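You operate a simulated robot arm through the tools that you are given. There is no shell and no other tool. Be economical: measure what you need, move in short steps, check, and stop when the job is done.

You run a simulated two-armed robot. Do the job below in one go: nothing can be reset, and whatever is moved stays where it is left.

JOB
Make the green strainer dead and take its cap off.
Fine: shut its inlet and outlet valves, then open its cock; wait for its gauge to fall to nought, then free the clamp; stand the cap on the manifold stand.
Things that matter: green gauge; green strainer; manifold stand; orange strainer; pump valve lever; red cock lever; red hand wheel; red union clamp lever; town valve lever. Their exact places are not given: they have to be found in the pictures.

Only the result counts: the job must be done as asked and must still hold three seconds after the hand-in. Knocking over, shifting, dropping, spilling or breaking anything else fails it. A push-on lid holds only when it is set on centred and level and pressed home; a screw cap is set on level and turned clockwise until tight.

ROBOT AND FRAMES
Two 7-joint arms with two-finger parallel grippers on one trunk, on a base that drives. Base frame: it is fixed to the floor where the robot stands at the start and does not move with it; the origin is under the middle of the robot, x ahead of it, y to its left, z up. Readings come in mm, degrees, newtons and seconds.
The left shoulder is at the start at [30, 119, 1110], the right one opposite. With the tool pointing down near the work surface each hand reaches from about 100 to 580 mm from the robot's upright axis, wherever it stands, measured 20 degrees to its own side. Places, roughly: green gauge [700, 0, 1400]; green strainer [600, 0, 900]; manifold stand [400, 100, 800]; orange strainer [600, 400, 900]; pump valve lever [700, -200, 1200]; red cock lever [400, 200, 700]; red hand wheel [300, -300, 700]; red union clamp lever [500, -300, 1000]; town valve lever [700, 600, 1300]. Payload 3.43 kg a hand.
The TCP of each hand is the grasp point between the finger pads, 30 mm short of the fingertips. In the tool frame z runs along the fingers and y along their closing line. The gripper opens to 94 mm. The fingers are 28 mm wide and 10 mm thick; the gripper's body (50 by 96 mm) begins 55 mm behind the TCP.
Orientation is that of the tool frame in the base frame, as a unit quaternion [w, x, y, z]. With the fingers straight down and closing along the base's y, the tool's x points along the base's -x, its y along +y and its z along -z.

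CONTROLS
- The arms move only by the tool nudge_tool. It takes "left_motion", "right_motion" or both (then of equal length, played together; a hand with none holds still); each is a list of rows, each an object (a shift or turn left out is 0, a gripper value left out holds the last) with "translation": the shift along the base's x, y, z in mm, a list of three; "rot": the turn, a rotation vector about the base's x, y, z in degrees, a list of three; "fingers": the finger opening in mm, from 0 to 94. In form: [{"translation": [x, y, z], "rot": [ax, ay, az], "fingers": fingers}, ...]. A call has 1 to 8 rows; each row shifts and turns the commanded pose from where the row before left it. Rows are played at 5 a second. More than 50 mm and 8.6 degrees between two rows, or a gripper value outside its range, and nothing of the call is played. Where a pose cannot be reached the arm comes as near as it can. A force on the tool above 40 N (or 10 N above the force at the start of the call, whichever is more), or a blocked arm, ends the call early, and 0.2 s more pass. Each finger travels about 72 mm/s and halts on what it meets, pressing with about 32 N; the grip force reading is that of the motor and also rises with nothing between the fingers. The clock runs only during rows and for 0.2 s after the last one: add rows that do not move to give the fingers time. It gives the time, the measured TCP pose, the force on the tool (base axes), the opening and the grip force at its end, in the units of the frame above (readings bear some noise), with the torque about the TCP (base axes, N m) and any sound that the robot's microphone picked up.
- Cameras (640 x 400 px; columns grow to the right, rows downward): "scene" is now at [33.6, 20.5, 1804.3]; the picture's right is [0.30, -0.95, 0.00], its down [-0.82, -0.26, -0.50] and it looks along [0.48, 0.15, -0.86] (base axes); focal length 280 px, centre (320, 200). "left" rides on the left gripper at [76, -14, -102] in its tool frame; the picture's right is [0.18, 0.98, 0.00], its down [-0.75, 0.14, -0.64] and it looks along [-0.63, 0.12, 0.77] (tool axes); focal length 243 px, centre (320, 200). "right" rides on the right gripper at [76, 14, -103] in its tool frame; the picture's right is [-0.18, 0.98, 0.00], its down [-0.75, -0.14, -0.64] and it looks along [-0.63, -0.12, 0.77] (tool axes); focal length 243 px, centre (320, 200).
- grab_frame(camera): a new picture of that camera. The clock stands still meanwhile.
- slide_trunk(by): slides the trunk up (or, below 0, down) by that many mm; the arms and the scene camera ride with it, the base frame stays. It gives what a move gives, with no picture.
- base_move(legs): drives the robot by 1 to 6 legs, each [ahead, turn to the left] in mm and degrees, along the robot's own axes; the way and the turn of a leg run together, so that a leg with both is an arc; at most 1500 mm and 180 degrees a leg. The arms and the cameras ride along, it lands a little off, and it stops where it bumps. It gives what a move gives.
- pan_tilt(pan, tilt): turns the head with the scene camera to pan (to the left, within 143 degrees either way) and tilt (down, from -29 to 69), counted from straight ahead of the robot. It gives what a move gives.
- pixel_to_xyz(camera, pixels): for up to 12 pixels [column, row] of the newest picture of that camera ("zoom" is the newest enlarged one), the place [x, y, z] in the base frame of the surface seen there, good to about 2 mm. The clock stands still meanwhile.
- zoom(camera, box): a new picture of the part [left, top, right, bottom] of that camera's present view, enlarged. The clock stands still meanwhile.
- finish_job(): hands the job in; it is judged then, once.

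Go step by step. Measure first, check grasps and placings, and put right what went wrong. The budget is 80 turns and 62 pictures, counting those below and the enlarged ones. Unless the task says otherwise, let go and move clear before handing in, and close with one line.

The tools are called after "Emit:" as a command line: name --argument value ..., lists and objects as JSON in quotes. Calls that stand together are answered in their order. nudge_tool: Moves the arms, as the interface text tells. Its arguments: {"type":"object","properties":{"left_motion":{"type":"array","items":{"type":"object","properties":{"translation":{"type":"array","items":{"type":"number"}},"rot":{"type":"array","items":{"type":"number"}},"fingers":{"type":"number"}}}},"right_motion":{"type":"array","items":{"type":"object","properties":{"translation":{"type":"array","items":{"type":"number"}},"rot":{"type":"array","items":{"type":"number"}},"fingers":{"type":"number"}}}}},"required":[]} The other tools are called the same way: slide_trunk (by) slides the trunk up or down; base_move (legs) drives the base; pan_tilt (pan, tilt) turns the head that bears the scene camera; grab_frame (camera) takes a picture; pixel_to_xyz (camera, pixels) gives the place of the surface under pixels of a picture; zoom (camera, box) takes an enlarged picture of a part of a camera's view; finish_job () hands the job in.

At the start:

```text
clock: 0.0
left_position: [318.7, 286.7, 1384.2]
left_tcp_rot: [0.001, 0.0, 1.0, 0.0]
left_wrist_force: [0.4, -0.4, -0.4]
left_torque: [-0.02, 0.0, 0.01]
left_finger_gap: 94.0
left_gripper_force: 0.2
right_position: [296.1, -19.8, 1375.7]
right_tcp_rot: [0.0, 0.0, 1.0, 0.0]
right_wrist_force: [0.5, -0.2, 0.1]
right_torque: [0.01, 0.02, 0.01]
right_finger_gap: 94.1
right_gripper_force: 0.0
trunk travel left (down, up): [-375.0, 35.0]
robot x, y, heading: [-2.3, 2.0, -0.0]
head pan, tilt: [17.4, 59.8]
```

scene: 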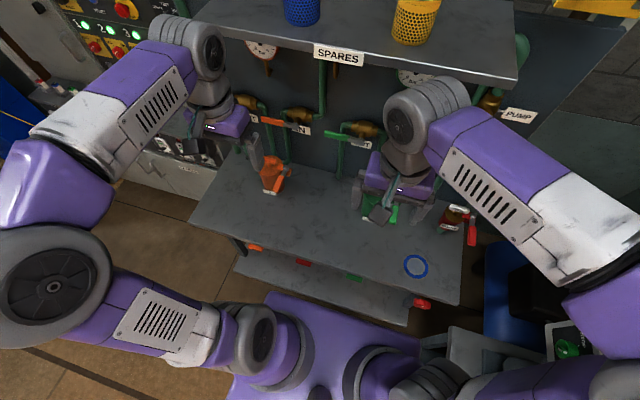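
right: 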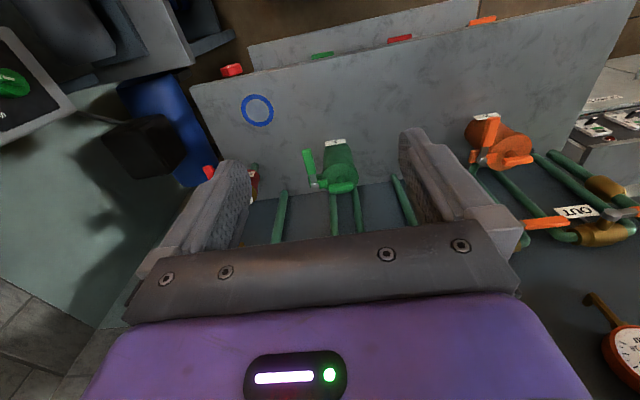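
left: 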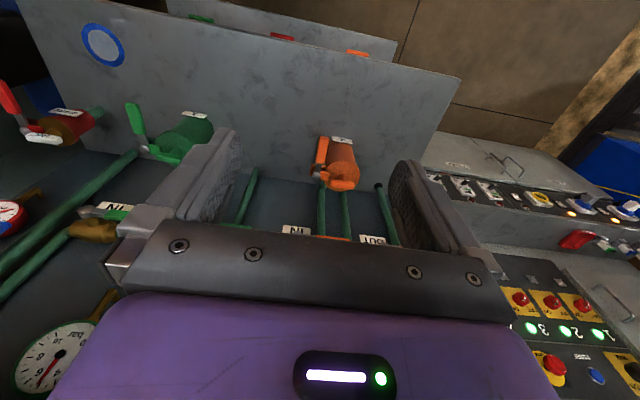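

The arms hide much of the panel in the scene view; the green strainer shows near (385,212). I'll raise the head's look and take a picture.

Emit:
pan_tilt --pan 0 --tilt 45

Emit:
grab_frame --camera "scene"

```text
clock: 0.8
left_position: [319.6, 286.5, 1382.8]
left_tcp_rot: [0.0, 0.0, 1.0, 0.0]
left_wrist_force: [0.2, 0.5, -0.5]
left_torque: [0.02, 0.02, 0.01]
left_finger_gap: 93.9
left_gripper_force: 0.1
right_position: [296.8, -19.9, 1374.8]
right_tcp_rot: [0.0, 0.0, 1.0, 0.0]
right_wrist_force: [0.2, 0.0, -0.8]
right_torque: [0.0, 0.0, 0.04]
right_finger_gap: 93.9
right_gripper_force: 0.0
trunk travel left (down, up): [-375.0, 35.0]
robot x, y, heading: [-2.3, 0.4, 0.1]
head pan, tilt: [0.0, 45.0]
```

```text
58 pictures are left
```

scene: 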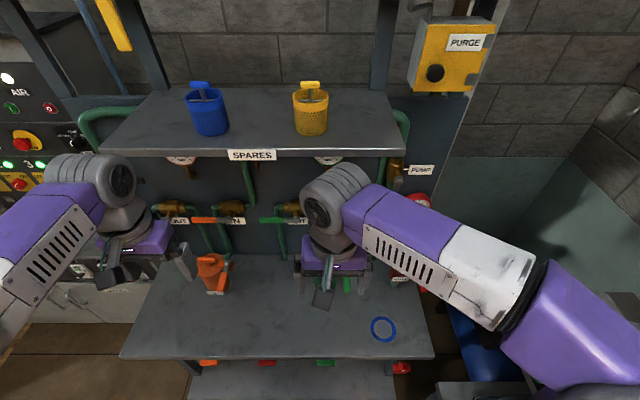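

The right hand covers the green strainer and the shelf hides the gauges. I'll move the hands apart and take a look.

Emit:
nudge_tool --right_motion '[{"translation": [-20, -45, 0]}, {"translation": [-20, -45, 0]}, {"translation": [-20, -45, 0]}, {"translation": [-20, -45, 0]}, {"translation": [0, -45, 0]}, {"translation": [0, -45, 0]}]' --left_motion '[{"translation": [-20, 30, 0]}, {"translation": [-20, 30, 0]}, {"translation": [-20, 30, 0]}, {"translation": [-20, 0, 0]}, {"translation": [0, 0, 0]}, {"translation": [0, 0, 0]}]'

Emit:
slide_trunk --by -150

Emit:
pan_tilt --pan 0 --tilt 38

Emit:
grab_frame --camera "scene"

```text
clock: 2.2
left_position: [238.5, 376.8, 1383.7]
left_tcp_rot: [0.0, 0.0, 1.0, -0.001]
left_wrist_force: [0.1, 1.0, -0.4]
left_torque: [0.0, 0.01, -0.01]
left_finger_gap: 94.0
left_gripper_force: 0.0
right_position: [217.1, -292.0, 1374.5]
right_tcp_rot: [0.0, 0.001, 1.0, -0.001]
right_wrist_force: [-0.2, -1.0, 0.4]
right_torque: [-0.02, 0.01, -0.05]
right_finger_gap: 94.0
right_gripper_force: 0.1
trunk travel left (down, up): [-375.0, 35.0]
robot x, y, heading: [-0.5, 3.3, -0.0]
head pan, tilt: [0.0, 45.0]
```

```text
clock: 4.0
left_position: [239.0, 375.8, 1234.3]
left_tcp_rot: [0.0, 0.0, 1.0, 0.0]
left_wrist_force: [0.1, -0.6, 0.5]
left_torque: [-0.03, -0.02, 0.0]
left_finger_gap: 93.9
left_gripper_force: 0.1
right_position: [217.7, -291.6, 1224.7]
right_tcp_rot: [0.001, 0.0, 1.0, 0.0]
right_wrist_force: [0.0, -0.1, -0.3]
right_torque: [-0.02, 0.02, 0.01]
right_finger_gap: 93.8
right_gripper_force: 0.1
trunk travel left (down, up): [-225.0, 185.0]
robot x, y, heading: [4.6, 2.5, 0.2]
head pan, tilt: [0.0, 45.0]
```

```text
clock: 4.6
left_position: [238.3, 376.5, 1232.7]
left_tcp_rot: [0.0, 0.001, 1.0, 0.0]
left_wrist_force: [-0.2, 0.4, 0.0]
left_torque: [0.01, -0.02, -0.01]
left_finger_gap: 93.9
left_gripper_force: 0.1
right_position: [218.2, -291.2, 1224.1]
right_tcp_rot: [0.0, 0.0, 1.0, 0.0]
right_wrist_force: [0.7, 0.1, -0.4]
right_torque: [0.0, 0.0, 0.0]
right_finger_gap: 93.9
right_gripper_force: 0.1
trunk travel left (down, up): [-225.0, 185.0]
robot x, y, heading: [0.7, -2.0, -0.1]
head pan, tilt: [0.0, 38.0]
```

```text
57 pictures are left
```

scene: 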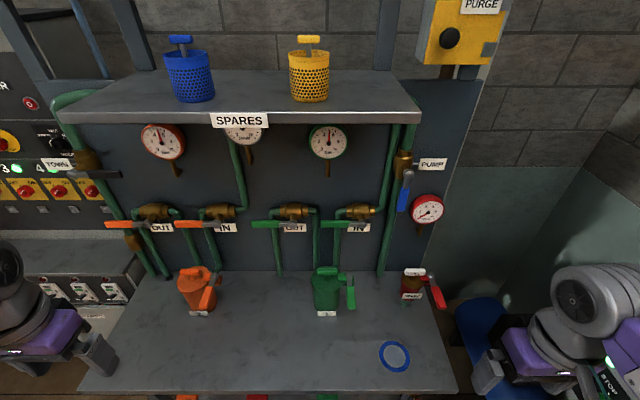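

Now clear: green gauge (328,142), green valves OUT (290,215) and IN (355,213), green strainer (327,290), cocks below the bench edge. Zoom on details.

Emit:
zoom --camera "scene" --box '[230, 170, 450, 310]'

Emit:
pixel_to_xyz --camera "scene" --pixels '[[328, 142], [327, 280], [350, 290], [395, 355], [394, 344], [265, 224], [290, 213], [345, 224], [357, 212], [450, 350], [110, 350], [240, 350]]'

Emit:
pan_tilt --pan 0 --tilt 65

Emit:
grab_frame --camera "scene"

```text
2.86 times, centred on (340, 240) of scene
```

zoom: 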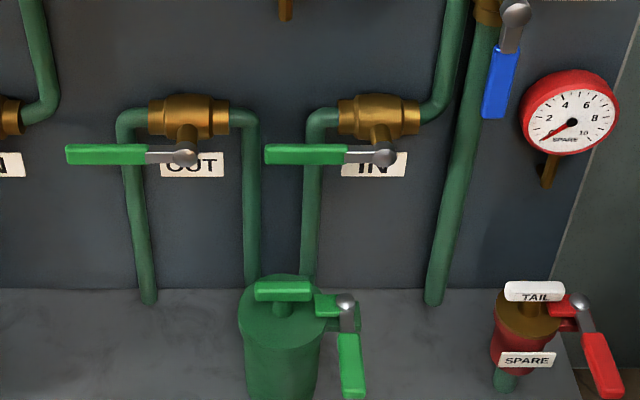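

```text
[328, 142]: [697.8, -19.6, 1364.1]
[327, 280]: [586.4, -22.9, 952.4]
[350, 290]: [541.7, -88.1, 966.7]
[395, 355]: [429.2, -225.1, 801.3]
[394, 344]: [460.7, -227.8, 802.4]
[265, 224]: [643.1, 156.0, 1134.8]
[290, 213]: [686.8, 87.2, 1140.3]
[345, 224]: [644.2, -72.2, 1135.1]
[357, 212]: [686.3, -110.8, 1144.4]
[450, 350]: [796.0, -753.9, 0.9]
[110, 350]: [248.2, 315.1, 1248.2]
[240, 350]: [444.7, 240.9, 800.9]
```

```text
clock: 5.5
left_position: [239.4, 375.5, 1232.9]
left_tcp_rot: [0.0, 0.0, 1.0, 0.0]
left_wrist_force: [0.7, 0.9, 0.0]
left_torque: [0.0, 0.02, -0.02]
left_finger_gap: 94.1
left_gripper_force: 0.0
right_position: [216.8, -291.0, 1225.0]
right_tcp_rot: [0.0, 0.0, 1.0, 0.001]
right_wrist_force: [-0.2, 0.5, 0.6]
right_torque: [0.0, -0.01, 0.04]
right_finger_gap: 94.0
right_gripper_force: 0.0
trunk travel left (down, up): [-225.0, 185.0]
robot x, y, heading: [1.4, -0.4, 0.1]
head pan, tilt: [0.0, 65.0]
```

```text
55 pictures are left
```

scene: 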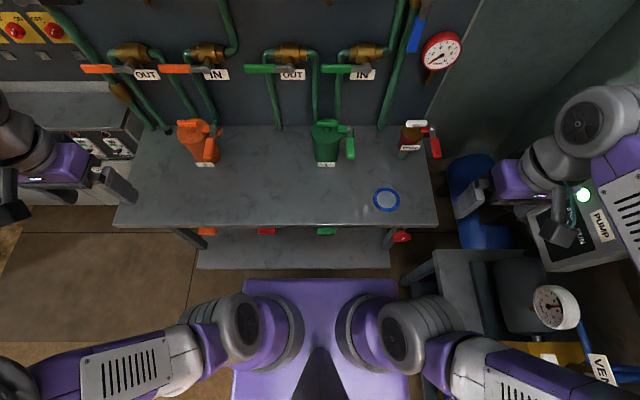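

Bench top is z≈801, and the green valve levers lie along the pipe (open). Zoom on the cocks below and the strainer cap.

Emit:
zoom --camera "scene" --box '[170, 180, 450, 290]'

Emit:
pixel_to_xyz --camera "scene" --pixels '[[325, 231], [265, 231], [205, 231], [402, 236], [300, 224], [300, 250], [410, 224], [115, 222], [387, 199], [328, 120], [350, 150], [326, 165]]'

Emit:
zoom --camera "scene" --box '[290, 100, 370, 180]'

```text
2.29 times, centred on (310, 235) of scene
```

zoom: 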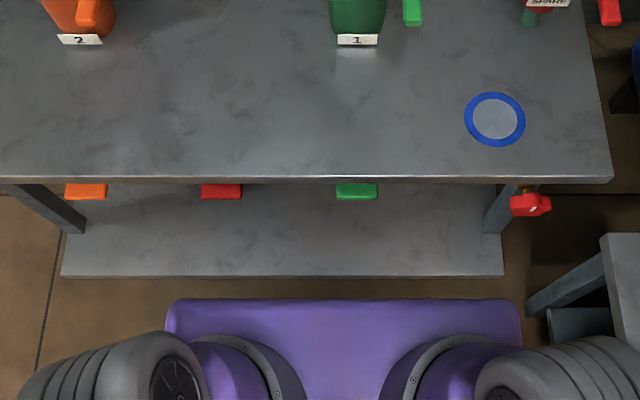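

```text
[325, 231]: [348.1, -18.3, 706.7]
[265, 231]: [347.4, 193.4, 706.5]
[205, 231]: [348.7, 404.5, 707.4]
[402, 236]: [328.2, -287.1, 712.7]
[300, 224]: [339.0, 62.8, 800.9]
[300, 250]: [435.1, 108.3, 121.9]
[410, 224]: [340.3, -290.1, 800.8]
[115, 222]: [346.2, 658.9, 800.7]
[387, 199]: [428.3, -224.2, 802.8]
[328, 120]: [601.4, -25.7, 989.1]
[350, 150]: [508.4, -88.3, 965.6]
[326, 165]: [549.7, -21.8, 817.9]
```

```text
5.00 times, centred on (330, 140) of scene
```

zoom: 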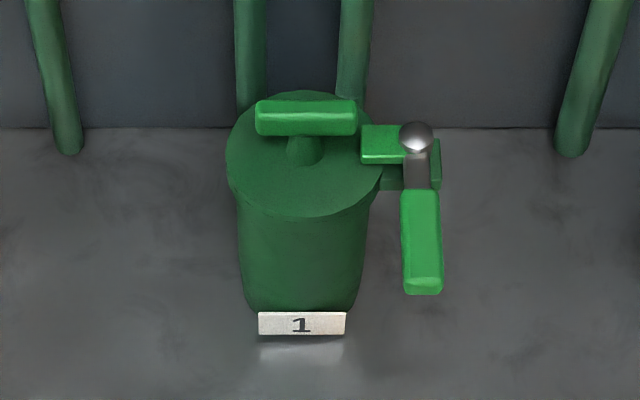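

The cock handles sit under the front edge (green at [348,-18,707]); strainer cap has a T-handle at z≈989 with a clamp lever at y≈-88. First, I'll bring the right hand pointing forward with closed fingers below the IN lever.

Emit:
nudge_tool --right_motion '[{"translation": [30, 20, -10], "rot": [0, -8.2, 0], "fingers": 0}, {"translation": [30, 20, -10], "rot": [0, -8.2, 0]}, {"translation": [30, 20, -10], "rot": [0, -8.2, 0]}, {"translation": [30, 20, -10], "rot": [0, -8.2, 0]}, {"translation": [30, 20, -10], "rot": [0, -8.2, 0]}, {"translation": [30, 20, -10], "rot": [0, -8.2, 0]}, {"translation": [30, 20, -10], "rot": [0, -8.2, 0]}]'

Emit:
nudge_tool --right_motion '[{"translation": [30, 35, -17], "rot": [0, -8.2, 0]}, {"translation": [30, 35, -17], "rot": [0, -8.2, 0]}, {"translation": [30, 35, -17], "rot": [0, -8.2, 0]}, {"translation": [30, 35, -17], "rot": [0, -8, 0]}, {"translation": [0, 0, 0]}]'

Emit:
pan_tilt --pan 0 --tilt 42

Emit:
grab_frame --camera "scene"

```text
clock: 7.1
left_position: [239.8, 374.6, 1234.5]
left_tcp_rot: [-0.001, 0.0, 1.0, 0.0]
left_wrist_force: [0.3, 0.1, 0.4]
left_torque: [0.04, 0.03, -0.01]
left_finger_gap: 93.9
left_gripper_force: 0.0
right_position: [428.5, -150.9, 1152.5]
right_tcp_rot: [0.475, 0.003, 0.88, 0.004]
right_wrist_force: [0.6, -0.5, 0.8]
right_torque: [0.02, 0.06, 0.01]
right_finger_gap: 0.1
right_gripper_force: 31.4
trunk travel left (down, up): [-225.0, 185.0]
robot x, y, heading: [0.6, -0.9, -0.1]
head pan, tilt: [0.0, 65.0]
```

```text
clock: 8.3
left_position: [237.7, 376.1, 1233.3]
left_tcp_rot: [0.0, 0.0, 1.0, 0.0]
left_wrist_force: [-0.5, -0.1, 0.1]
left_torque: [-0.01, 0.03, -0.01]
left_finger_gap: 94.2
left_gripper_force: 0.0
right_position: [548.0, -12.8, 1085.5]
right_tcp_rot: [0.708, 0.0, 0.706, 0.0]
right_wrist_force: [0.2, 0.1, 0.3]
right_torque: [0.0, -0.01, 0.02]
right_finger_gap: 0.1
right_gripper_force: 32.1
trunk travel left (down, up): [-225.0, 185.0]
robot x, y, heading: [-2.2, -1.6, 0.1]
head pan, tilt: [0.0, 65.0]
```

```text
clock: 9.2
left_position: [238.3, 376.3, 1234.0]
left_tcp_rot: [0.0, 0.0, 1.0, 0.001]
left_wrist_force: [-0.2, -0.1, -0.4]
left_torque: [0.0, -0.01, -0.01]
left_finger_gap: 93.7
left_gripper_force: 0.1
right_position: [549.0, -13.1, 1084.6]
right_tcp_rot: [0.707, -0.001, 0.707, 0.001]
right_wrist_force: [-0.5, -0.2, -0.6]
right_torque: [0.02, 0.0, 0.03]
right_finger_gap: 0.0
right_gripper_force: 32.1
trunk travel left (down, up): [-225.0, 185.0]
robot x, y, heading: [0.6, -2.3, 0.0]
head pan, tilt: [0.0, 42.0]
```

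```text
52 pictures are left
```

scene: 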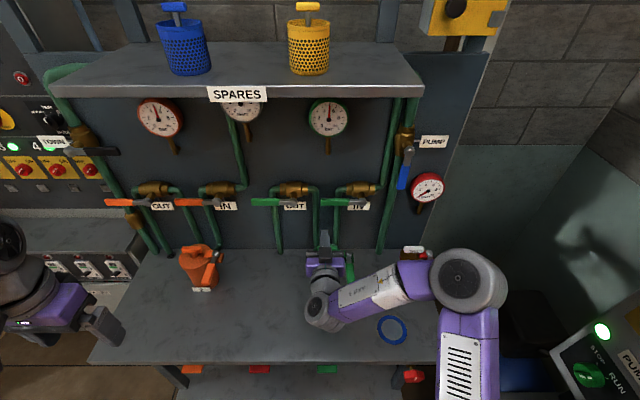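

The right finger is staged below the IN lever's end. I'll go in to x≈622 and push up gently to test the turning direction.

Emit:
nudge_tool --right_motion '[{"translation": [37, -10, 0]}, {"translation": [37, -5, 0]}, {"translation": [0, 0, 20]}, {"translation": [0, 0, 15]}, {"translation": [0, -2, 15]}, {"translation": [0, -3, 15]}]'

Emit:
zoom --camera "scene" --box '[230, 90, 450, 230]'

```text
clock: 10.6
left_position: [239.7, 375.2, 1232.9]
left_tcp_rot: [0.001, 0.0, 1.0, 0.0]
left_wrist_force: [0.3, -0.4, 0.3]
left_torque: [0.02, 0.01, 0.0]
left_finger_gap: 94.1
left_gripper_force: 0.0
right_position: [623.5, -31.9, 1152.8]
right_tcp_rot: [0.707, 0.0, 0.707, 0.0]
right_wrist_force: [-0.9, 0.3, -1.8]
right_torque: [0.03, 0.06, 0.0]
right_finger_gap: 0.0
right_gripper_force: 31.9
trunk travel left (down, up): [-225.0, 185.0]
robot x, y, heading: [2.9, 4.5, 0.0]
head pan, tilt: [0.0, 42.0]
```

```text
2.86 times, centred on (340, 160) of scene
```

zoom: 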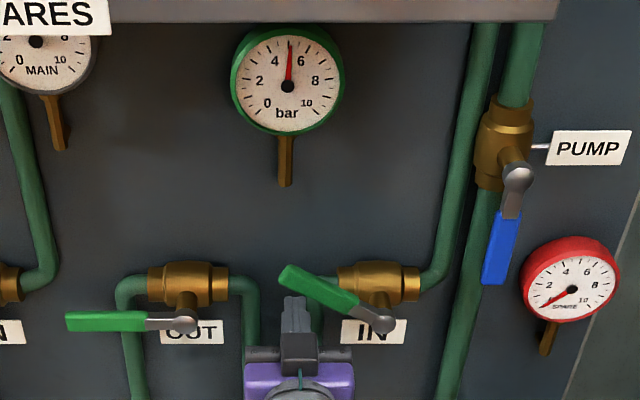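

The IN lever rises freely. I'll follow the arc to vertical.

Emit:
nudge_tool --right_motion '[{"translation": [0, -2, 10]}, {"translation": [0, -10, 23]}, {"translation": [0, -17, 20]}, {"translation": [0, -21, 17]}, {"translation": [0, -25, 5]}, {"translation": [0, -8, 0]}, {"translation": [0, 0, 0]}]'

Emit:
zoom --camera "scene" --box '[230, 90, 450, 230]'

```text
clock: 12.2
left_position: [239.2, 381.0, 1232.0]
left_tcp_rot: [0.0, 0.0, 1.0, -0.002]
left_wrist_force: [0.2, -0.1, -0.1]
left_torque: [-0.01, 0.01, -0.04]
left_finger_gap: 94.1
left_gripper_force: 0.0
right_position: [623.1, -103.0, 1226.1]
right_tcp_rot: [0.706, -0.006, 0.708, 0.004]
right_wrist_force: [-0.3, 31.2, -5.9]
right_torque: [0.49, 0.15, 0.69]
right_finger_gap: 0.0
right_gripper_force: 31.9
trunk travel left (down, up): [-225.0, 185.0]
robot x, y, heading: [-2.8, 0.3, -0.1]
head pan, tilt: [0.0, 42.0]
```

```text
2.86 times, centred on (340, 160) of scene
```

zoom: 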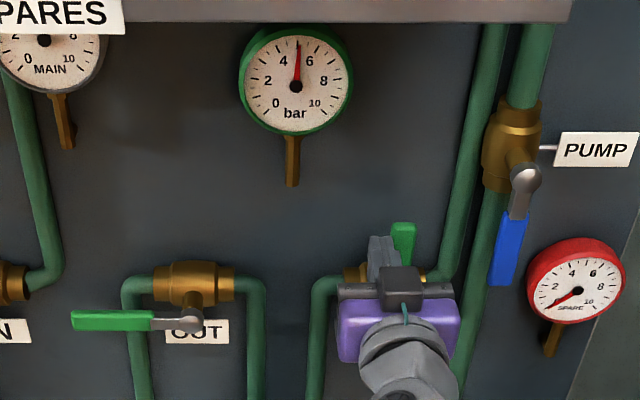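

The IN lever stands vertical against its stop (31 N). I'll withdraw and go below the OUT lever's end with the same hand.

Emit:
nudge_tool --right_motion '[{"translation": [0, 12, 0]}, {"translation": [-45, 5, 0]}, {"translation": [-35, 0, 0]}, {"translation": [0, 35, -35]}, {"translation": [0, 35, -35]}, {"translation": [0, 35, -35]}, {"translation": [0, 35, -35]}]'

Emit:
nudge_tool --right_motion '[{"translation": [0, 40, 0]}, {"translation": [0, 40, 0]}, {"translation": [0, 35, 0]}, {"translation": [40, 0, 0]}, {"translation": [40, 0, 0]}]'

Emit:
zoom --camera "scene" --box '[170, 90, 450, 270]'

```text
clock: 13.8
left_position: [238.1, 376.6, 1231.7]
left_tcp_rot: [0.0, 0.0, 1.0, 0.0]
left_wrist_force: [0.5, -0.6, -0.3]
left_torque: [-0.01, 0.01, -0.01]
left_finger_gap: 94.1
left_gripper_force: 0.0
right_position: [543.9, 43.5, 1086.5]
right_tcp_rot: [0.708, 0.0, 0.706, -0.001]
right_wrist_force: [0.5, 0.3, 0.3]
right_torque: [0.0, 0.02, 0.0]
right_finger_gap: 0.0
right_gripper_force: 31.9
trunk travel left (down, up): [-225.0, 185.0]
robot x, y, heading: [-0.3, -3.4, -0.0]
head pan, tilt: [0.0, 42.0]
```

```text
clock: 15.0
left_position: [239.1, 375.5, 1232.3]
left_tcp_rot: [0.001, 0.001, 1.0, 0.001]
left_wrist_force: [-0.3, 0.3, 1.1]
left_torque: [0.02, 0.0, 0.0]
left_finger_gap: 94.0
left_gripper_force: 0.2
right_position: [622.7, 159.7, 1086.5]
right_tcp_rot: [0.707, 0.0, 0.707, 0.0]
right_wrist_force: [0.7, 0.0, 0.1]
right_torque: [0.01, 0.01, 0.02]
right_finger_gap: 0.1
right_gripper_force: 32.4
trunk travel left (down, up): [-225.0, 185.0]
robot x, y, heading: [3.4, -1.8, -0.2]
head pan, tilt: [0.0, 42.0]
```

```text
2.22 times, centred on (310, 180) of scene
```

zoom: 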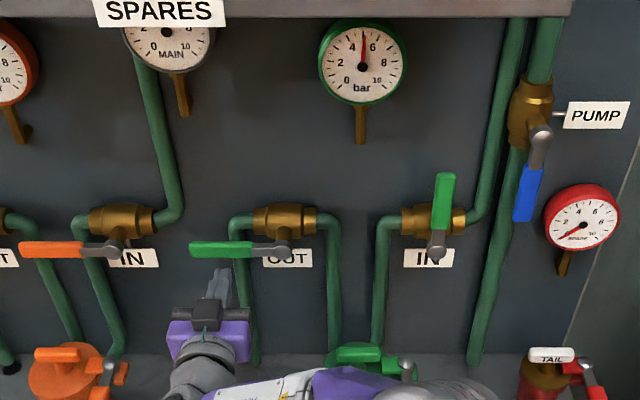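

IN lever is upright; the finger is under the OUT lever grip. Push it up along the same arc.

Emit:
nudge_tool --right_motion '[{"translation": [0, 2, 40]}, {"translation": [0, 0, 35]}, {"translation": [0, -9, 22]}, {"translation": [0, -16, 19]}, {"translation": [0, -20, 14]}, {"translation": [0, -24, 9]}, {"translation": [0, -9, 0]}, {"translation": [0, 0, 0]}]'

Emit:
zoom --camera "scene" --box '[170, 90, 450, 270]'

```text
clock: 16.8
left_position: [241.8, 376.6, 1232.8]
left_tcp_rot: [-0.002, 0.0, 1.0, 0.0]
left_wrist_force: [-0.5, 0.5, 0.3]
left_torque: [0.03, -0.01, 0.01]
left_finger_gap: 94.5
left_gripper_force: 0.0
right_position: [618.3, 96.9, 1223.3]
right_tcp_rot: [0.705, -0.012, 0.709, 0.014]
right_wrist_force: [10.4, 21.0, -1.3]
right_torque: [0.3, -0.12, 0.59]
right_finger_gap: 0.0
right_gripper_force: 32.3
trunk travel left (down, up): [-225.0, 185.0]
robot x, y, heading: [-1.1, 1.9, 0.1]
head pan, tilt: [0.0, 42.0]
stopped in row 8 (right hand): the force on the tool passed its limit at 43 N (the readings are from after the stop); the commanded pose is now the measured one
```

```text
2.22 times, centred on (310, 180) of scene
```

zoom: 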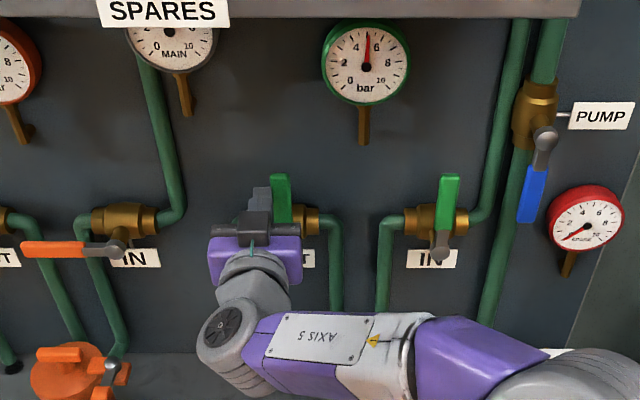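

Both green valves are shut (levers upright). Now withdraw the right hand, turn it downward, and bring it in front of the bench to view the green cock.

Emit:
nudge_tool --right_motion '[{"translation": [0, 12, 0]}, {"translation": [-45, 2, 0]}, {"translation": [-45, 0, 0]}, {"translation": [-45, -5, 0], "rot": [0, 8.2, 0]}, {"translation": [-45, -15, 0], "rot": [0, 8.2, 0]}, {"translation": [-40, -15, -20], "rot": [0, 8.2, 0]}, {"translation": [-35, -15, -30], "rot": [0, 8.2, 0]}, {"translation": [-30, -15, -35], "rot": [0, 8.2, 0]}]'

Emit:
nudge_tool --right_motion '[{"translation": [-25, -15, -40], "rot": [0, 8.2, 0]}, {"translation": [-25, -15, -40], "rot": [0, 8.2, 0]}, {"translation": [-20, -15, -40], "rot": [0, 8.2, 0]}, {"translation": [-20, -15, -40], "rot": [0, 8.2, 0]}, {"translation": [-15, -15, -40], "rot": [0, 8.2, 0]}, {"translation": [-15, -15, -40], "rot": [0, 8, 0]}, {"translation": [0, 0, 0]}]'

Emit:
grab_frame --camera "right"

```text
clock: 18.6
left_position: [239.2, 375.8, 1233.4]
left_tcp_rot: [0.0, 0.0, 1.0, 0.0]
left_wrist_force: [0.0, 0.9, 0.7]
left_torque: [0.0, -0.04, -0.02]
left_finger_gap: 94.1
left_gripper_force: 0.1
right_position: [335.0, 40.8, 1138.7]
right_tcp_rot: [0.412, -0.004, 0.911, 0.011]
right_wrist_force: [0.2, -0.1, 0.5]
right_torque: [-0.03, 0.02, 0.02]
right_finger_gap: 0.0
right_gripper_force: 32.0
trunk travel left (down, up): [-225.0, 185.0]
robot x, y, heading: [1.9, 2.9, 0.1]
head pan, tilt: [0.0, 42.0]
```

```text
clock: 20.2
left_position: [239.0, 376.3, 1233.8]
left_tcp_rot: [0.0, 0.0, 1.0, 0.0]
left_wrist_force: [-0.3, 0.1, -0.3]
left_torque: [0.02, 0.0, -0.01]
left_finger_gap: 93.9
left_gripper_force: 0.0
right_position: [236.6, -32.8, 906.1]
right_tcp_rot: [-0.003, 0.001, 1.0, 0.011]
right_wrist_force: [0.1, 0.5, 0.0]
right_torque: [0.01, 0.0, -0.01]
right_finger_gap: 0.0
right_gripper_force: 32.0
right hand out of reach, approached as far as the arm can: row 4, 5
trunk travel left (down, up): [-225.0, 185.0]
robot x, y, heading: [0.7, -1.0, 0.1]
head pan, tilt: [0.0, 42.0]
```

```text
47 pictures are left
```

right: 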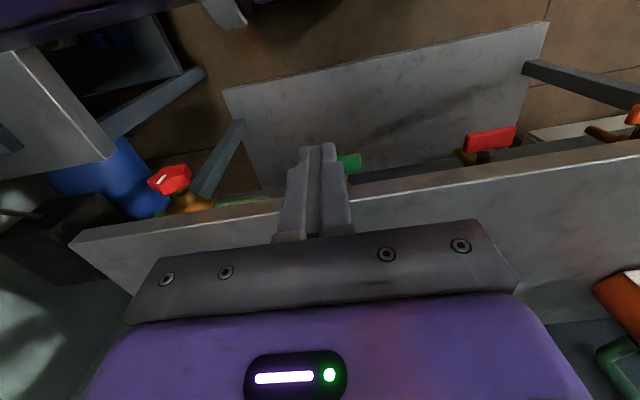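

The fingers hide the green cock at (345,162). I'll shift the hand left and lower for a clear view.

Emit:
nudge_tool --right_motion '[{"translation": [-10, 35, -30]}, {"translation": [-10, 35, -30]}, {"translation": [-10, 30, -20]}, {"translation": [0, 0, 0]}]'

Emit:
grab_frame --camera "right"

```text
clock: 20.8
left_position: [238.4, 376.2, 1232.8]
left_tcp_rot: [0.0, -0.001, 1.0, 0.0]
left_wrist_force: [0.6, -0.2, 0.3]
left_torque: [0.01, -0.01, 0.0]
left_finger_gap: 94.1
left_gripper_force: 0.1
right_position: [219.1, 30.8, 855.1]
right_tcp_rot: [0.003, -0.01, 1.0, 0.011]
right_wrist_force: [2.6, -10.2, 59.6]
right_torque: [1.18, 5.54, 0.98]
right_finger_gap: 0.0
right_gripper_force: 32.1
trunk travel left (down, up): [-225.0, 185.0]
robot x, y, heading: [-1.7, -0.6, 0.1]
head pan, tilt: [0.0, 42.0]
stopped in row 3 (right hand): the force on the tool passed its limit at 281 N (the readings are from after the stop); the commanded pose is now the measured one
```

```text
46 pictures are left
```

right: 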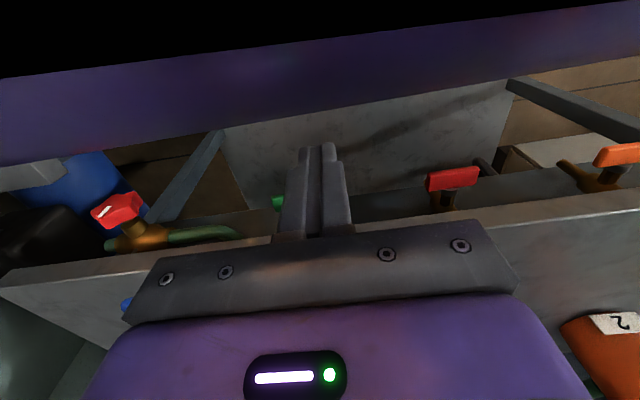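

The hand bumped my own trunk. I'll raise it and drive the base back to gain room.

Emit:
nudge_tool --right_motion '[{"translation": [10, -10, 30]}, {"translation": [10, -20, 30]}, {"translation": [0, 0, 20]}]'

Emit:
base_move --legs '[[-250, 0]]'

Emit:
pan_tilt --pan 0 --tilt 42

Emit:
grab_frame --camera "scene"

```text
clock: 21.6
left_position: [238.6, 376.6, 1233.4]
left_tcp_rot: [0.0, -0.001, 1.0, 0.0]
left_wrist_force: [-0.3, 0.8, 0.2]
left_torque: [-0.03, 0.0, 0.01]
left_finger_gap: 94.0
left_gripper_force: 0.0
right_position: [237.4, 0.2, 935.7]
right_tcp_rot: [0.001, -0.011, 1.0, 0.01]
right_wrist_force: [-1.6, 0.7, -0.7]
right_torque: [0.0, 0.01, -0.02]
right_finger_gap: 0.0
right_gripper_force: 32.3
trunk travel left (down, up): [-225.0, 185.0]
robot x, y, heading: [-1.9, 1.3, 0.0]
head pan, tilt: [0.0, 42.0]
```

```text
clock: 23.4
left_position: [-6.8, 375.2, 1232.3]
left_tcp_rot: [0.0, 0.004, 1.0, 0.001]
left_wrist_force: [0.5, 0.6, 1.0]
left_torque: [0.0, 0.04, 0.0]
left_finger_gap: 93.8
left_gripper_force: 0.0
right_position: [-10.5, -1.6, 935.8]
right_tcp_rot: [0.002, -0.004, 1.0, 0.01]
right_wrist_force: [0.6, -0.3, -0.8]
right_torque: [-0.01, 0.0, 0.0]
right_finger_gap: 0.0
right_gripper_force: 32.5
trunk travel left (down, up): [-225.0, 185.0]
robot x, y, heading: [-247.7, 1.6, -0.3]
head pan, tilt: [0.0, 42.0]
```

```text
clock: 24.0
left_position: [-6.9, 375.0, 1232.7]
left_tcp_rot: [-0.001, 0.004, 1.0, 0.0]
left_wrist_force: [0.6, 0.6, 0.2]
left_torque: [-0.01, 0.03, 0.0]
left_finger_gap: 94.1
left_gripper_force: 0.1
right_position: [-10.6, -1.4, 936.6]
right_tcp_rot: [0.002, -0.004, 1.0, 0.01]
right_wrist_force: [1.1, 0.4, -0.4]
right_torque: [-0.02, 0.03, 0.01]
right_finger_gap: 0.0
right_gripper_force: 32.2
trunk travel left (down, up): [-225.0, 185.0]
robot x, y, heading: [-250.0, -0.1, -0.3]
head pan, tilt: [0.0, 42.0]
```

```text
45 pictures are left
```

scene: 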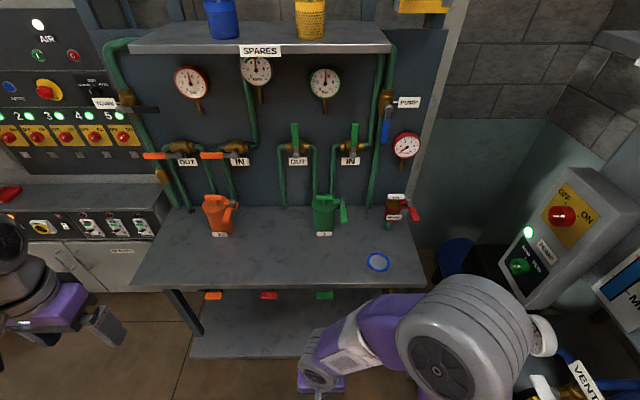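

Emit:
zoom --camera "scene" --box '[190, 260, 350, 320]'

Emit:
pixel_to_xyz --camera "scene" --pixels '[[317, 296], [325, 296], [332, 296], [325, 292], [268, 296]]'

Emit:
grab_frame --camera "right"

```text
4.00 times, centred on (270, 290) of scene
```

zoom: 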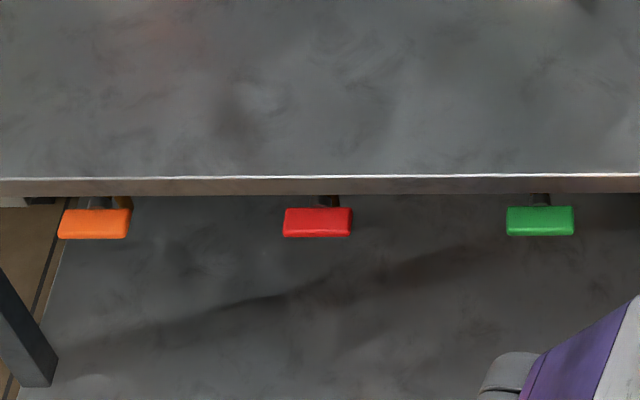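

```text
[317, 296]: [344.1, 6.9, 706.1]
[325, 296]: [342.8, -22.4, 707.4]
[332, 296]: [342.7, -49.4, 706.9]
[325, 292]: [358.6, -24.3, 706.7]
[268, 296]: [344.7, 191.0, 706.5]
```

```text
43 pictures are left
```

right: 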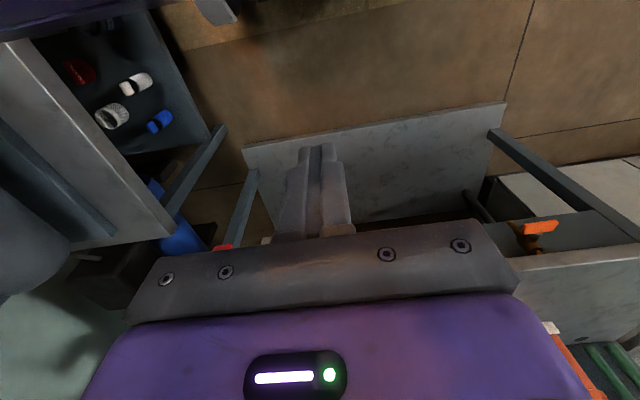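

I'll move the hand forward, lower the trunk, and look again under the bench edge.

Emit:
nudge_tool --right_motion '[{"translation": [40, -25, 0]}, {"translation": [40, -25, 0]}, {"translation": [40, -25, 0]}, {"translation": [20, -25, 0]}]'

Emit:
slide_trunk --by -150

Emit:
zoom --camera "scene" --box '[190, 200, 430, 350]'

Emit:
grab_frame --camera "right"

```text
clock: 25.0
left_position: [-6.8, 373.5, 1233.0]
left_tcp_rot: [0.001, 0.004, 1.0, 0.0]
left_wrist_force: [-0.3, -1.5, -0.2]
left_torque: [0.04, 0.02, -0.01]
left_finger_gap: 93.8
left_gripper_force: 0.1
right_position: [131.7, -101.5, 935.2]
right_tcp_rot: [0.002, -0.006, 1.0, 0.011]
right_wrist_force: [0.6, 0.4, 0.7]
right_torque: [0.01, 0.01, 0.03]
right_finger_gap: 0.1
right_gripper_force: 31.6
trunk travel left (down, up): [-225.0, 185.0]
robot x, y, heading: [-246.7, 1.7, -0.3]
head pan, tilt: [0.0, 42.0]
```

```text
clock: 26.8
left_position: [-6.0, 375.2, 1083.7]
left_tcp_rot: [0.001, 0.005, 1.0, 0.0]
left_wrist_force: [-0.4, 0.5, -0.1]
left_torque: [0.0, 0.04, 0.0]
left_finger_gap: 94.1
left_gripper_force: 0.1
right_position: [131.6, -100.8, 785.4]
right_tcp_rot: [0.002, -0.005, 1.0, 0.011]
right_wrist_force: [-0.1, -0.5, -0.1]
right_torque: [0.01, 0.0, -0.01]
right_finger_gap: 0.0
right_gripper_force: 31.9
trunk travel left (down, up): [-75.0, 335.0]
robot x, y, heading: [-246.4, -1.0, -0.3]
head pan, tilt: [0.0, 42.0]
```

```text
2.67 times, centred on (310, 275) of scene
```

zoom: 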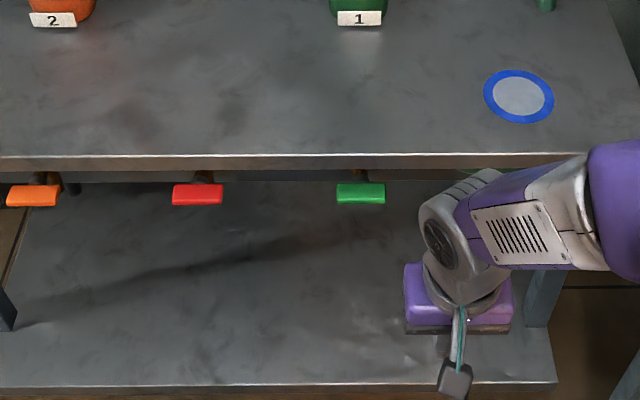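

```text
41 pictures are left
```

right: 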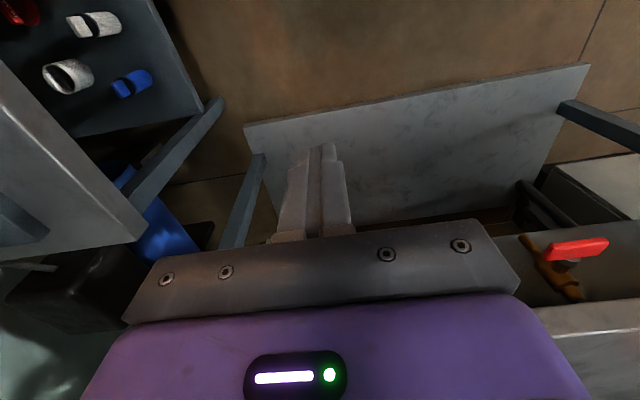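

I need an eye-level view of the cock: pitch the right hand 45° forward and lower it so its camera looks level under the bench.

Emit:
nudge_tool --right_motion '[{"translation": [0, -5, -12], "rot": [0, -7.5, 0]}, {"translation": [0, -5, -12], "rot": [0, -7.5, 0]}, {"translation": [0, -5, -12], "rot": [0, -7.5, 0]}, {"translation": [0, -5, -12], "rot": [0, -7.5, 0]}, {"translation": [0, -5, -12], "rot": [0, -7.5, 0]}, {"translation": [0, -5, -12], "rot": [0, -7.5, 0]}]'

Emit:
grab_frame --camera "right"

```text
clock: 28.2
left_position: [-6.7, 374.2, 1082.7]
left_tcp_rot: [0.0, 0.004, 1.0, 0.0]
left_wrist_force: [0.5, -0.6, 0.4]
left_torque: [0.0, -0.03, 0.03]
left_finger_gap: 94.2
left_gripper_force: 0.1
right_position: [143.6, -126.5, 707.1]
right_tcp_rot: [0.385, -0.008, 0.923, 0.006]
right_wrist_force: [-0.3, -0.2, -0.5]
right_torque: [0.01, -0.02, -0.03]
right_finger_gap: 0.0
right_gripper_force: 32.3
right hand out of reach, approached as far as the arm can: row 5, 6
trunk travel left (down, up): [-75.0, 335.0]
robot x, y, heading: [-247.4, 4.3, -0.3]
head pan, tilt: [0.0, 42.0]
```

```text
40 pictures are left
```

right: 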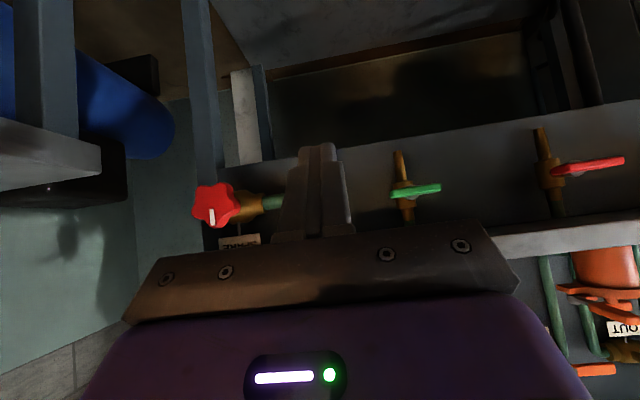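

Emit:
zoom --camera "right" --box '[360, 140, 480, 230]'

Emit:
pixel_to_xyz --camera "right" --pixels '[[420, 190], [438, 187], [408, 192], [402, 180], [400, 160], [404, 205], [396, 192]]'

```text
4.44 times, centred on (420, 185) of right
```

zoom: 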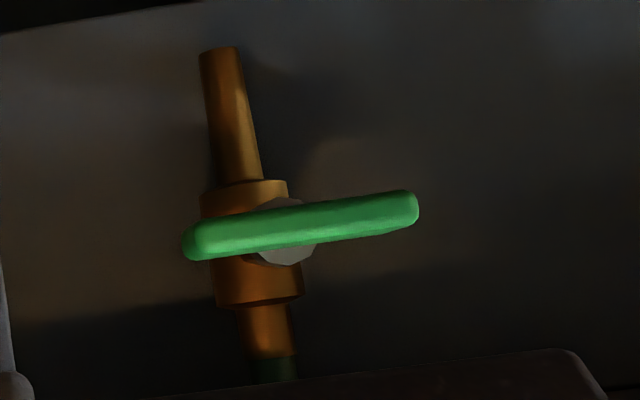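

```text
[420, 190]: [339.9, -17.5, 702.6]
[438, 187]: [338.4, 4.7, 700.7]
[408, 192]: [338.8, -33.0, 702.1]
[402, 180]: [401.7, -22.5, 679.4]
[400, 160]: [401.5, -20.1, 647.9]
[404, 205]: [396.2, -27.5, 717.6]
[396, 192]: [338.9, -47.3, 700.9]
```

The green cock has a T-bar centred at y≈-22, z≈702, turning about x, crosswise now (shut). I'll bring the closed, 45°-pitched fingertips above its left end.

Emit:
nudge_tool --right_motion '[{"translation": [0, 32, 9.5]}, {"translation": [0, 32, 9.5]}, {"translation": [0, 32, 9.5]}, {"translation": [0, 32.5, 9.5]}, {"translation": [48, 0, 0]}, {"translation": [48, 0, 0]}, {"translation": [48, 0, 0]}, {"translation": [0, 0, 0]}]'

Emit:
zoom --camera "scene" --box '[190, 200, 430, 350]'

```text
clock: 30.0
left_position: [-6.3, 374.7, 1083.1]
left_tcp_rot: [0.0, 0.004, 1.0, 0.0]
left_wrist_force: [0.5, -0.5, -0.2]
left_torque: [0.0, 0.01, 0.0]
left_finger_gap: 94.2
left_gripper_force: 0.1
right_position: [287.8, -2.0, 744.3]
right_tcp_rot: [0.384, -0.009, 0.923, 0.008]
right_wrist_force: [0.5, -0.7, -1.1]
right_torque: [-0.01, -0.03, 0.01]
right_finger_gap: 0.0
right_gripper_force: 32.1
trunk travel left (down, up): [-75.0, 335.0]
robot x, y, heading: [-248.9, 1.7, -0.4]
head pan, tilt: [0.0, 42.0]
```

```text
2.67 times, centred on (310, 275) of scene
```

zoom: 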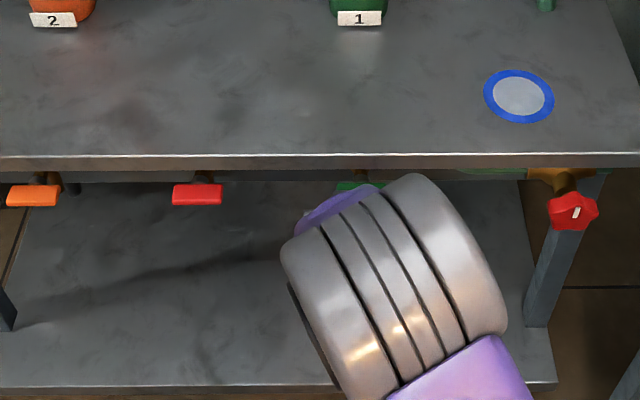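

Emit:
nudge_tool --right_motion '[{"translation": [24, 2, 0]}, {"translation": [23, 2, 0]}, {"translation": [0, 0, 0]}]'

Emit:
grab_frame --camera "right"

```text
clock: 30.8
left_position: [-6.1, 375.8, 1083.8]
left_tcp_rot: [-0.001, 0.005, 1.0, -0.001]
left_wrist_force: [-0.2, 0.2, 0.1]
left_torque: [0.0, 0.0, -0.02]
left_finger_gap: 94.0
left_gripper_force: 0.1
right_position: [333.8, 4.1, 743.8]
right_tcp_rot: [0.384, -0.009, 0.923, 0.008]
right_wrist_force: [0.1, -0.3, -0.1]
right_torque: [-0.04, 0.0, 0.02]
right_finger_gap: 0.1
right_gripper_force: 31.8
trunk travel left (down, up): [-75.0, 335.0]
robot x, y, heading: [-248.9, 0.3, -0.4]
head pan, tilt: [0.0, 42.0]
```

```text
37 pictures are left
```

right: 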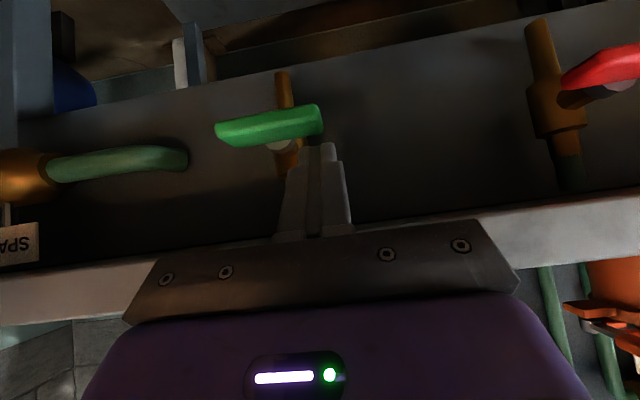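

The fingertips sit right above the green bar's left end (320,140). Push down along the arc.

Emit:
nudge_tool --right_motion '[{"translation": [0, -2, -7]}, {"translation": [0, 3, -9]}, {"translation": [0, 0, -12]}, {"translation": [0, -3, -8]}, {"translation": [0, -6, -8]}, {"translation": [0, -4, -3]}, {"translation": [0, -5, -1]}, {"translation": [0, 0, 0]}]'

Emit:
grab_frame --camera "right"

```text
clock: 32.6
left_position: [-6.1, 376.2, 1082.8]
left_tcp_rot: [0.0, 0.005, 1.0, 0.0]
left_wrist_force: [0.7, 0.9, 0.6]
left_torque: [0.01, 0.0, -0.01]
left_finger_gap: 94.3
left_gripper_force: 0.0
right_position: [335.5, -2.7, 701.8]
right_tcp_rot: [0.386, -0.014, 0.922, 0.012]
right_wrist_force: [-1.3, 34.1, 13.5]
right_torque: [-0.19, -0.06, 0.07]
right_finger_gap: 0.1
right_gripper_force: 32.1
trunk travel left (down, up): [-75.0, 335.0]
robot x, y, heading: [-248.3, 1.4, -0.5]
head pan, tilt: [0.0, 42.0]
```

```text
36 pictures are left
```

right: 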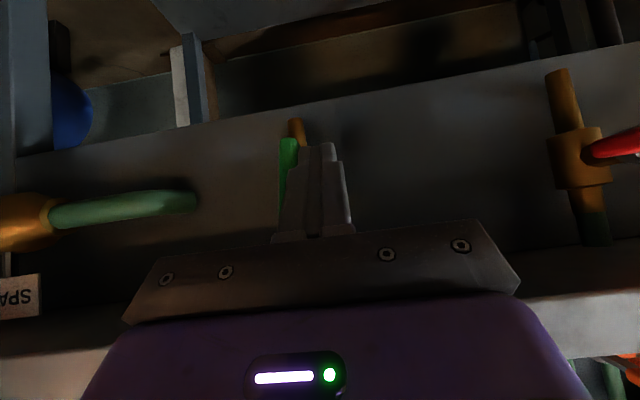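

The bar is vertical against its stop (34 N): cock open. Withdraw and look at the gauge.

Emit:
nudge_tool --right_motion '[{"translation": [0, 12, 0]}, {"translation": [-45, 0, 0]}, {"translation": [-45, 0, 0]}, {"translation": [-45, -10, 5]}, {"translation": [-20, -20, 20]}, {"translation": [0, -20, 30]}]'

Emit:
grab_frame --camera "scene"

Emit:
zoom --camera "scene" --box '[220, 0, 460, 150]'

```text
clock: 34.0
left_position: [-6.4, 373.3, 1083.8]
left_tcp_rot: [0.0, 0.004, 1.0, 0.0]
left_wrist_force: [0.8, -0.3, 0.0]
left_torque: [0.0, 0.0, -0.02]
left_finger_gap: 94.2
left_gripper_force: 0.1
right_position: [179.3, -50.0, 754.3]
right_tcp_rot: [0.384, -0.009, 0.923, 0.008]
right_wrist_force: [0.3, -0.3, 0.4]
right_torque: [0.01, 0.03, 0.01]
right_finger_gap: 0.3
right_gripper_force: 31.9
trunk travel left (down, up): [-75.0, 335.0]
robot x, y, heading: [-247.9, 2.4, -0.4]
head pan, tilt: [0.0, 42.0]
```

```text
35 pictures are left
```

scene: 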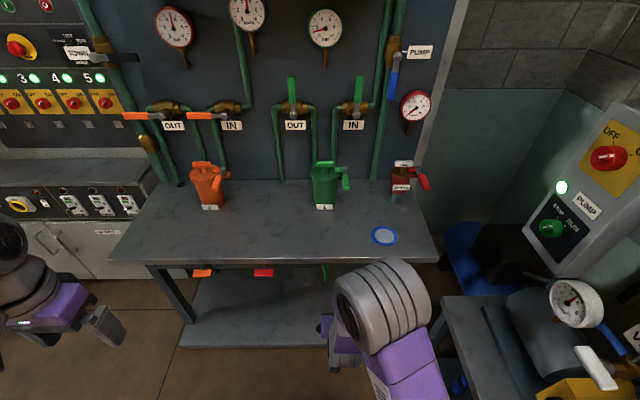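

```text
2.67 times, centred on (340, 75) of scene
```

zoom: 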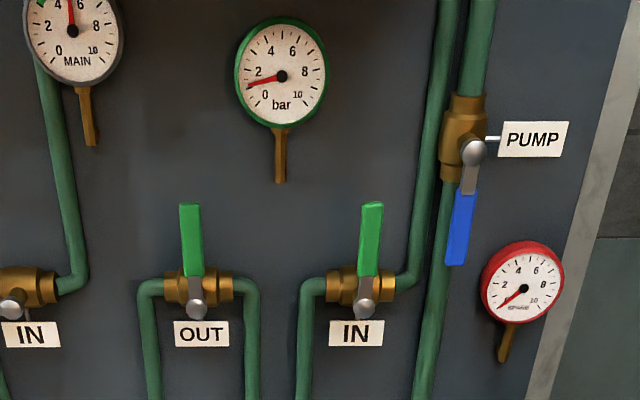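

The gauge has fallen to about 1 bar and is dropping. Meanwhile I'll raise the trunk, drive back to the bench, and check again.

Emit:
slide_trunk --by 270

Emit:
base_move --legs '[[290, 0.4]]'

Emit:
pan_tilt --pan 0 --tilt 45

Emit:
grab_frame --camera "scene"

```text
clock: 36.7
left_position: [-5.6, 374.5, 1353.2]
left_tcp_rot: [0.001, 0.005, 1.0, 0.0]
left_wrist_force: [1.0, 0.3, 0.3]
left_torque: [0.02, -0.02, 0.01]
left_finger_gap: 94.0
left_gripper_force: 0.0
right_position: [180.2, -49.1, 1023.4]
right_tcp_rot: [0.384, -0.008, 0.923, 0.007]
right_wrist_force: [0.0, 1.1, 0.6]
right_torque: [0.04, 0.02, 0.01]
right_finger_gap: 0.0
right_gripper_force: 32.1
trunk travel left (down, up): [-345.0, 65.0]
robot x, y, heading: [-243.8, -2.7, -0.2]
head pan, tilt: [0.0, 42.0]
```

```text
clock: 38.7
left_position: [276.8, 375.6, 1353.7]
left_tcp_rot: [0.0, 0.0, 1.0, -0.001]
left_wrist_force: [-0.2, 0.1, -0.8]
left_torque: [0.01, 0.01, -0.01]
left_finger_gap: 94.2
left_gripper_force: 0.1
right_position: [466.5, -46.1, 1023.8]
right_tcp_rot: [0.384, -0.013, 0.923, 0.01]
right_wrist_force: [0.1, 0.3, -0.3]
right_torque: [-0.02, 0.05, -0.02]
right_finger_gap: 0.2
right_gripper_force: 31.9
trunk travel left (down, up): [-345.0, 65.0]
robot x, y, heading: [37.7, -1.2, -0.0]
head pan, tilt: [0.0, 42.0]
```

```text
clock: 39.4
left_position: [276.8, 375.8, 1353.4]
left_tcp_rot: [0.0, 0.0, 1.0, 0.0]
left_wrist_force: [-0.2, 1.4, -0.5]
left_torque: [-0.03, 0.01, -0.01]
left_finger_gap: 93.8
left_gripper_force: 0.1
right_position: [466.0, -45.0, 1023.9]
right_tcp_rot: [0.384, -0.012, 0.923, 0.009]
right_wrist_force: [0.2, -0.1, -0.6]
right_torque: [0.01, 0.04, -0.04]
right_finger_gap: 0.1
right_gripper_force: 31.8
trunk travel left (down, up): [-345.0, 65.0]
robot x, y, heading: [38.2, 0.7, 0.2]
head pan, tilt: [0.0, 45.0]
```

```text
33 pictures are left
```

scene: 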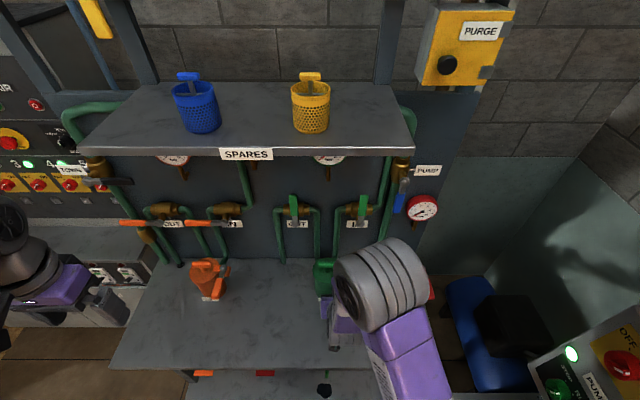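

The shelf hides the gauge. I'll turn the right hand upright, raise it, then lower the trunk to see the gauge.

Emit:
nudge_tool --right_motion '[{"translation": [-20, -20, 20], "rot": [0, 7.5, 0]}, {"translation": [-20, -20, 20], "rot": [0, 7.5, 0]}, {"translation": [-20, -20, 20], "rot": [0, 7.5, 0]}, {"translation": [-20, -20, 20], "rot": [0, 7.5, 0]}, {"translation": [-20, -20, 20], "rot": [0, 7.5, 0]}, {"translation": [0, -20, 20], "rot": [0, 7.5, 0]}]'

Emit:
slide_trunk --by -110

Emit:
grab_frame --camera "scene"

Emit:
grab_frame --camera "right"

```text
clock: 40.8
left_position: [278.0, 376.1, 1353.5]
left_tcp_rot: [0.0, 0.0, 1.0, 0.0]
left_wrist_force: [0.0, 0.1, -1.2]
left_torque: [0.05, 0.0, -0.01]
left_finger_gap: 94.2
left_gripper_force: 0.0
right_position: [368.5, -167.2, 1142.4]
right_tcp_rot: [0.001, -0.009, 1.0, 0.014]
right_wrist_force: [-0.5, -0.2, 0.1]
right_torque: [0.01, 0.04, -0.04]
right_finger_gap: 0.0
right_gripper_force: 31.9
trunk travel left (down, up): [-345.0, 65.0]
robot x, y, heading: [32.3, -1.7, 0.1]
head pan, tilt: [0.0, 45.0]
```

```text
clock: 42.2
left_position: [276.1, 376.3, 1243.4]
left_tcp_rot: [-0.001, 0.001, 1.0, 0.0]
left_wrist_force: [-0.2, -0.4, 0.8]
left_torque: [0.02, 0.02, 0.01]
left_finger_gap: 94.2
left_gripper_force: 0.0
right_position: [367.7, -164.9, 1033.6]
right_tcp_rot: [0.001, -0.007, 1.0, 0.014]
right_wrist_force: [-0.2, -0.8, 0.5]
right_torque: [-0.01, 0.01, -0.03]
right_finger_gap: 0.1
right_gripper_force: 32.6
trunk travel left (down, up): [-235.0, 175.0]
robot x, y, heading: [37.9, 1.5, 0.0]
head pan, tilt: [0.0, 45.0]
```

```text
32 pictures are left
```

scene: 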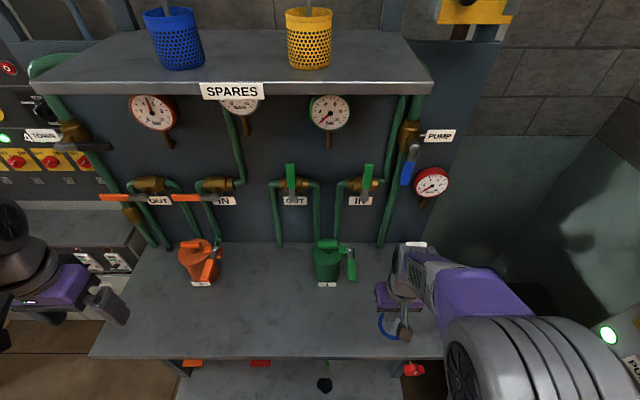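

```text
31 pictures are left
```

right: 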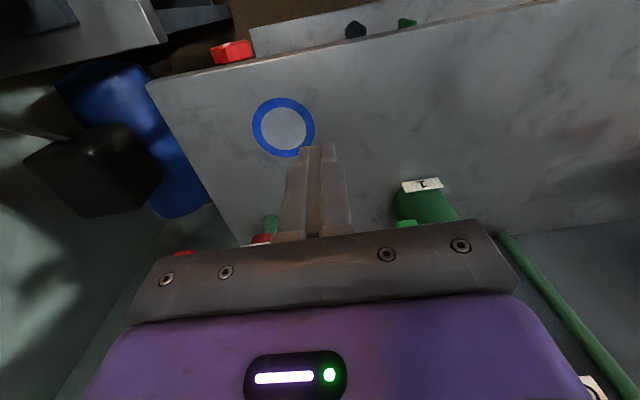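

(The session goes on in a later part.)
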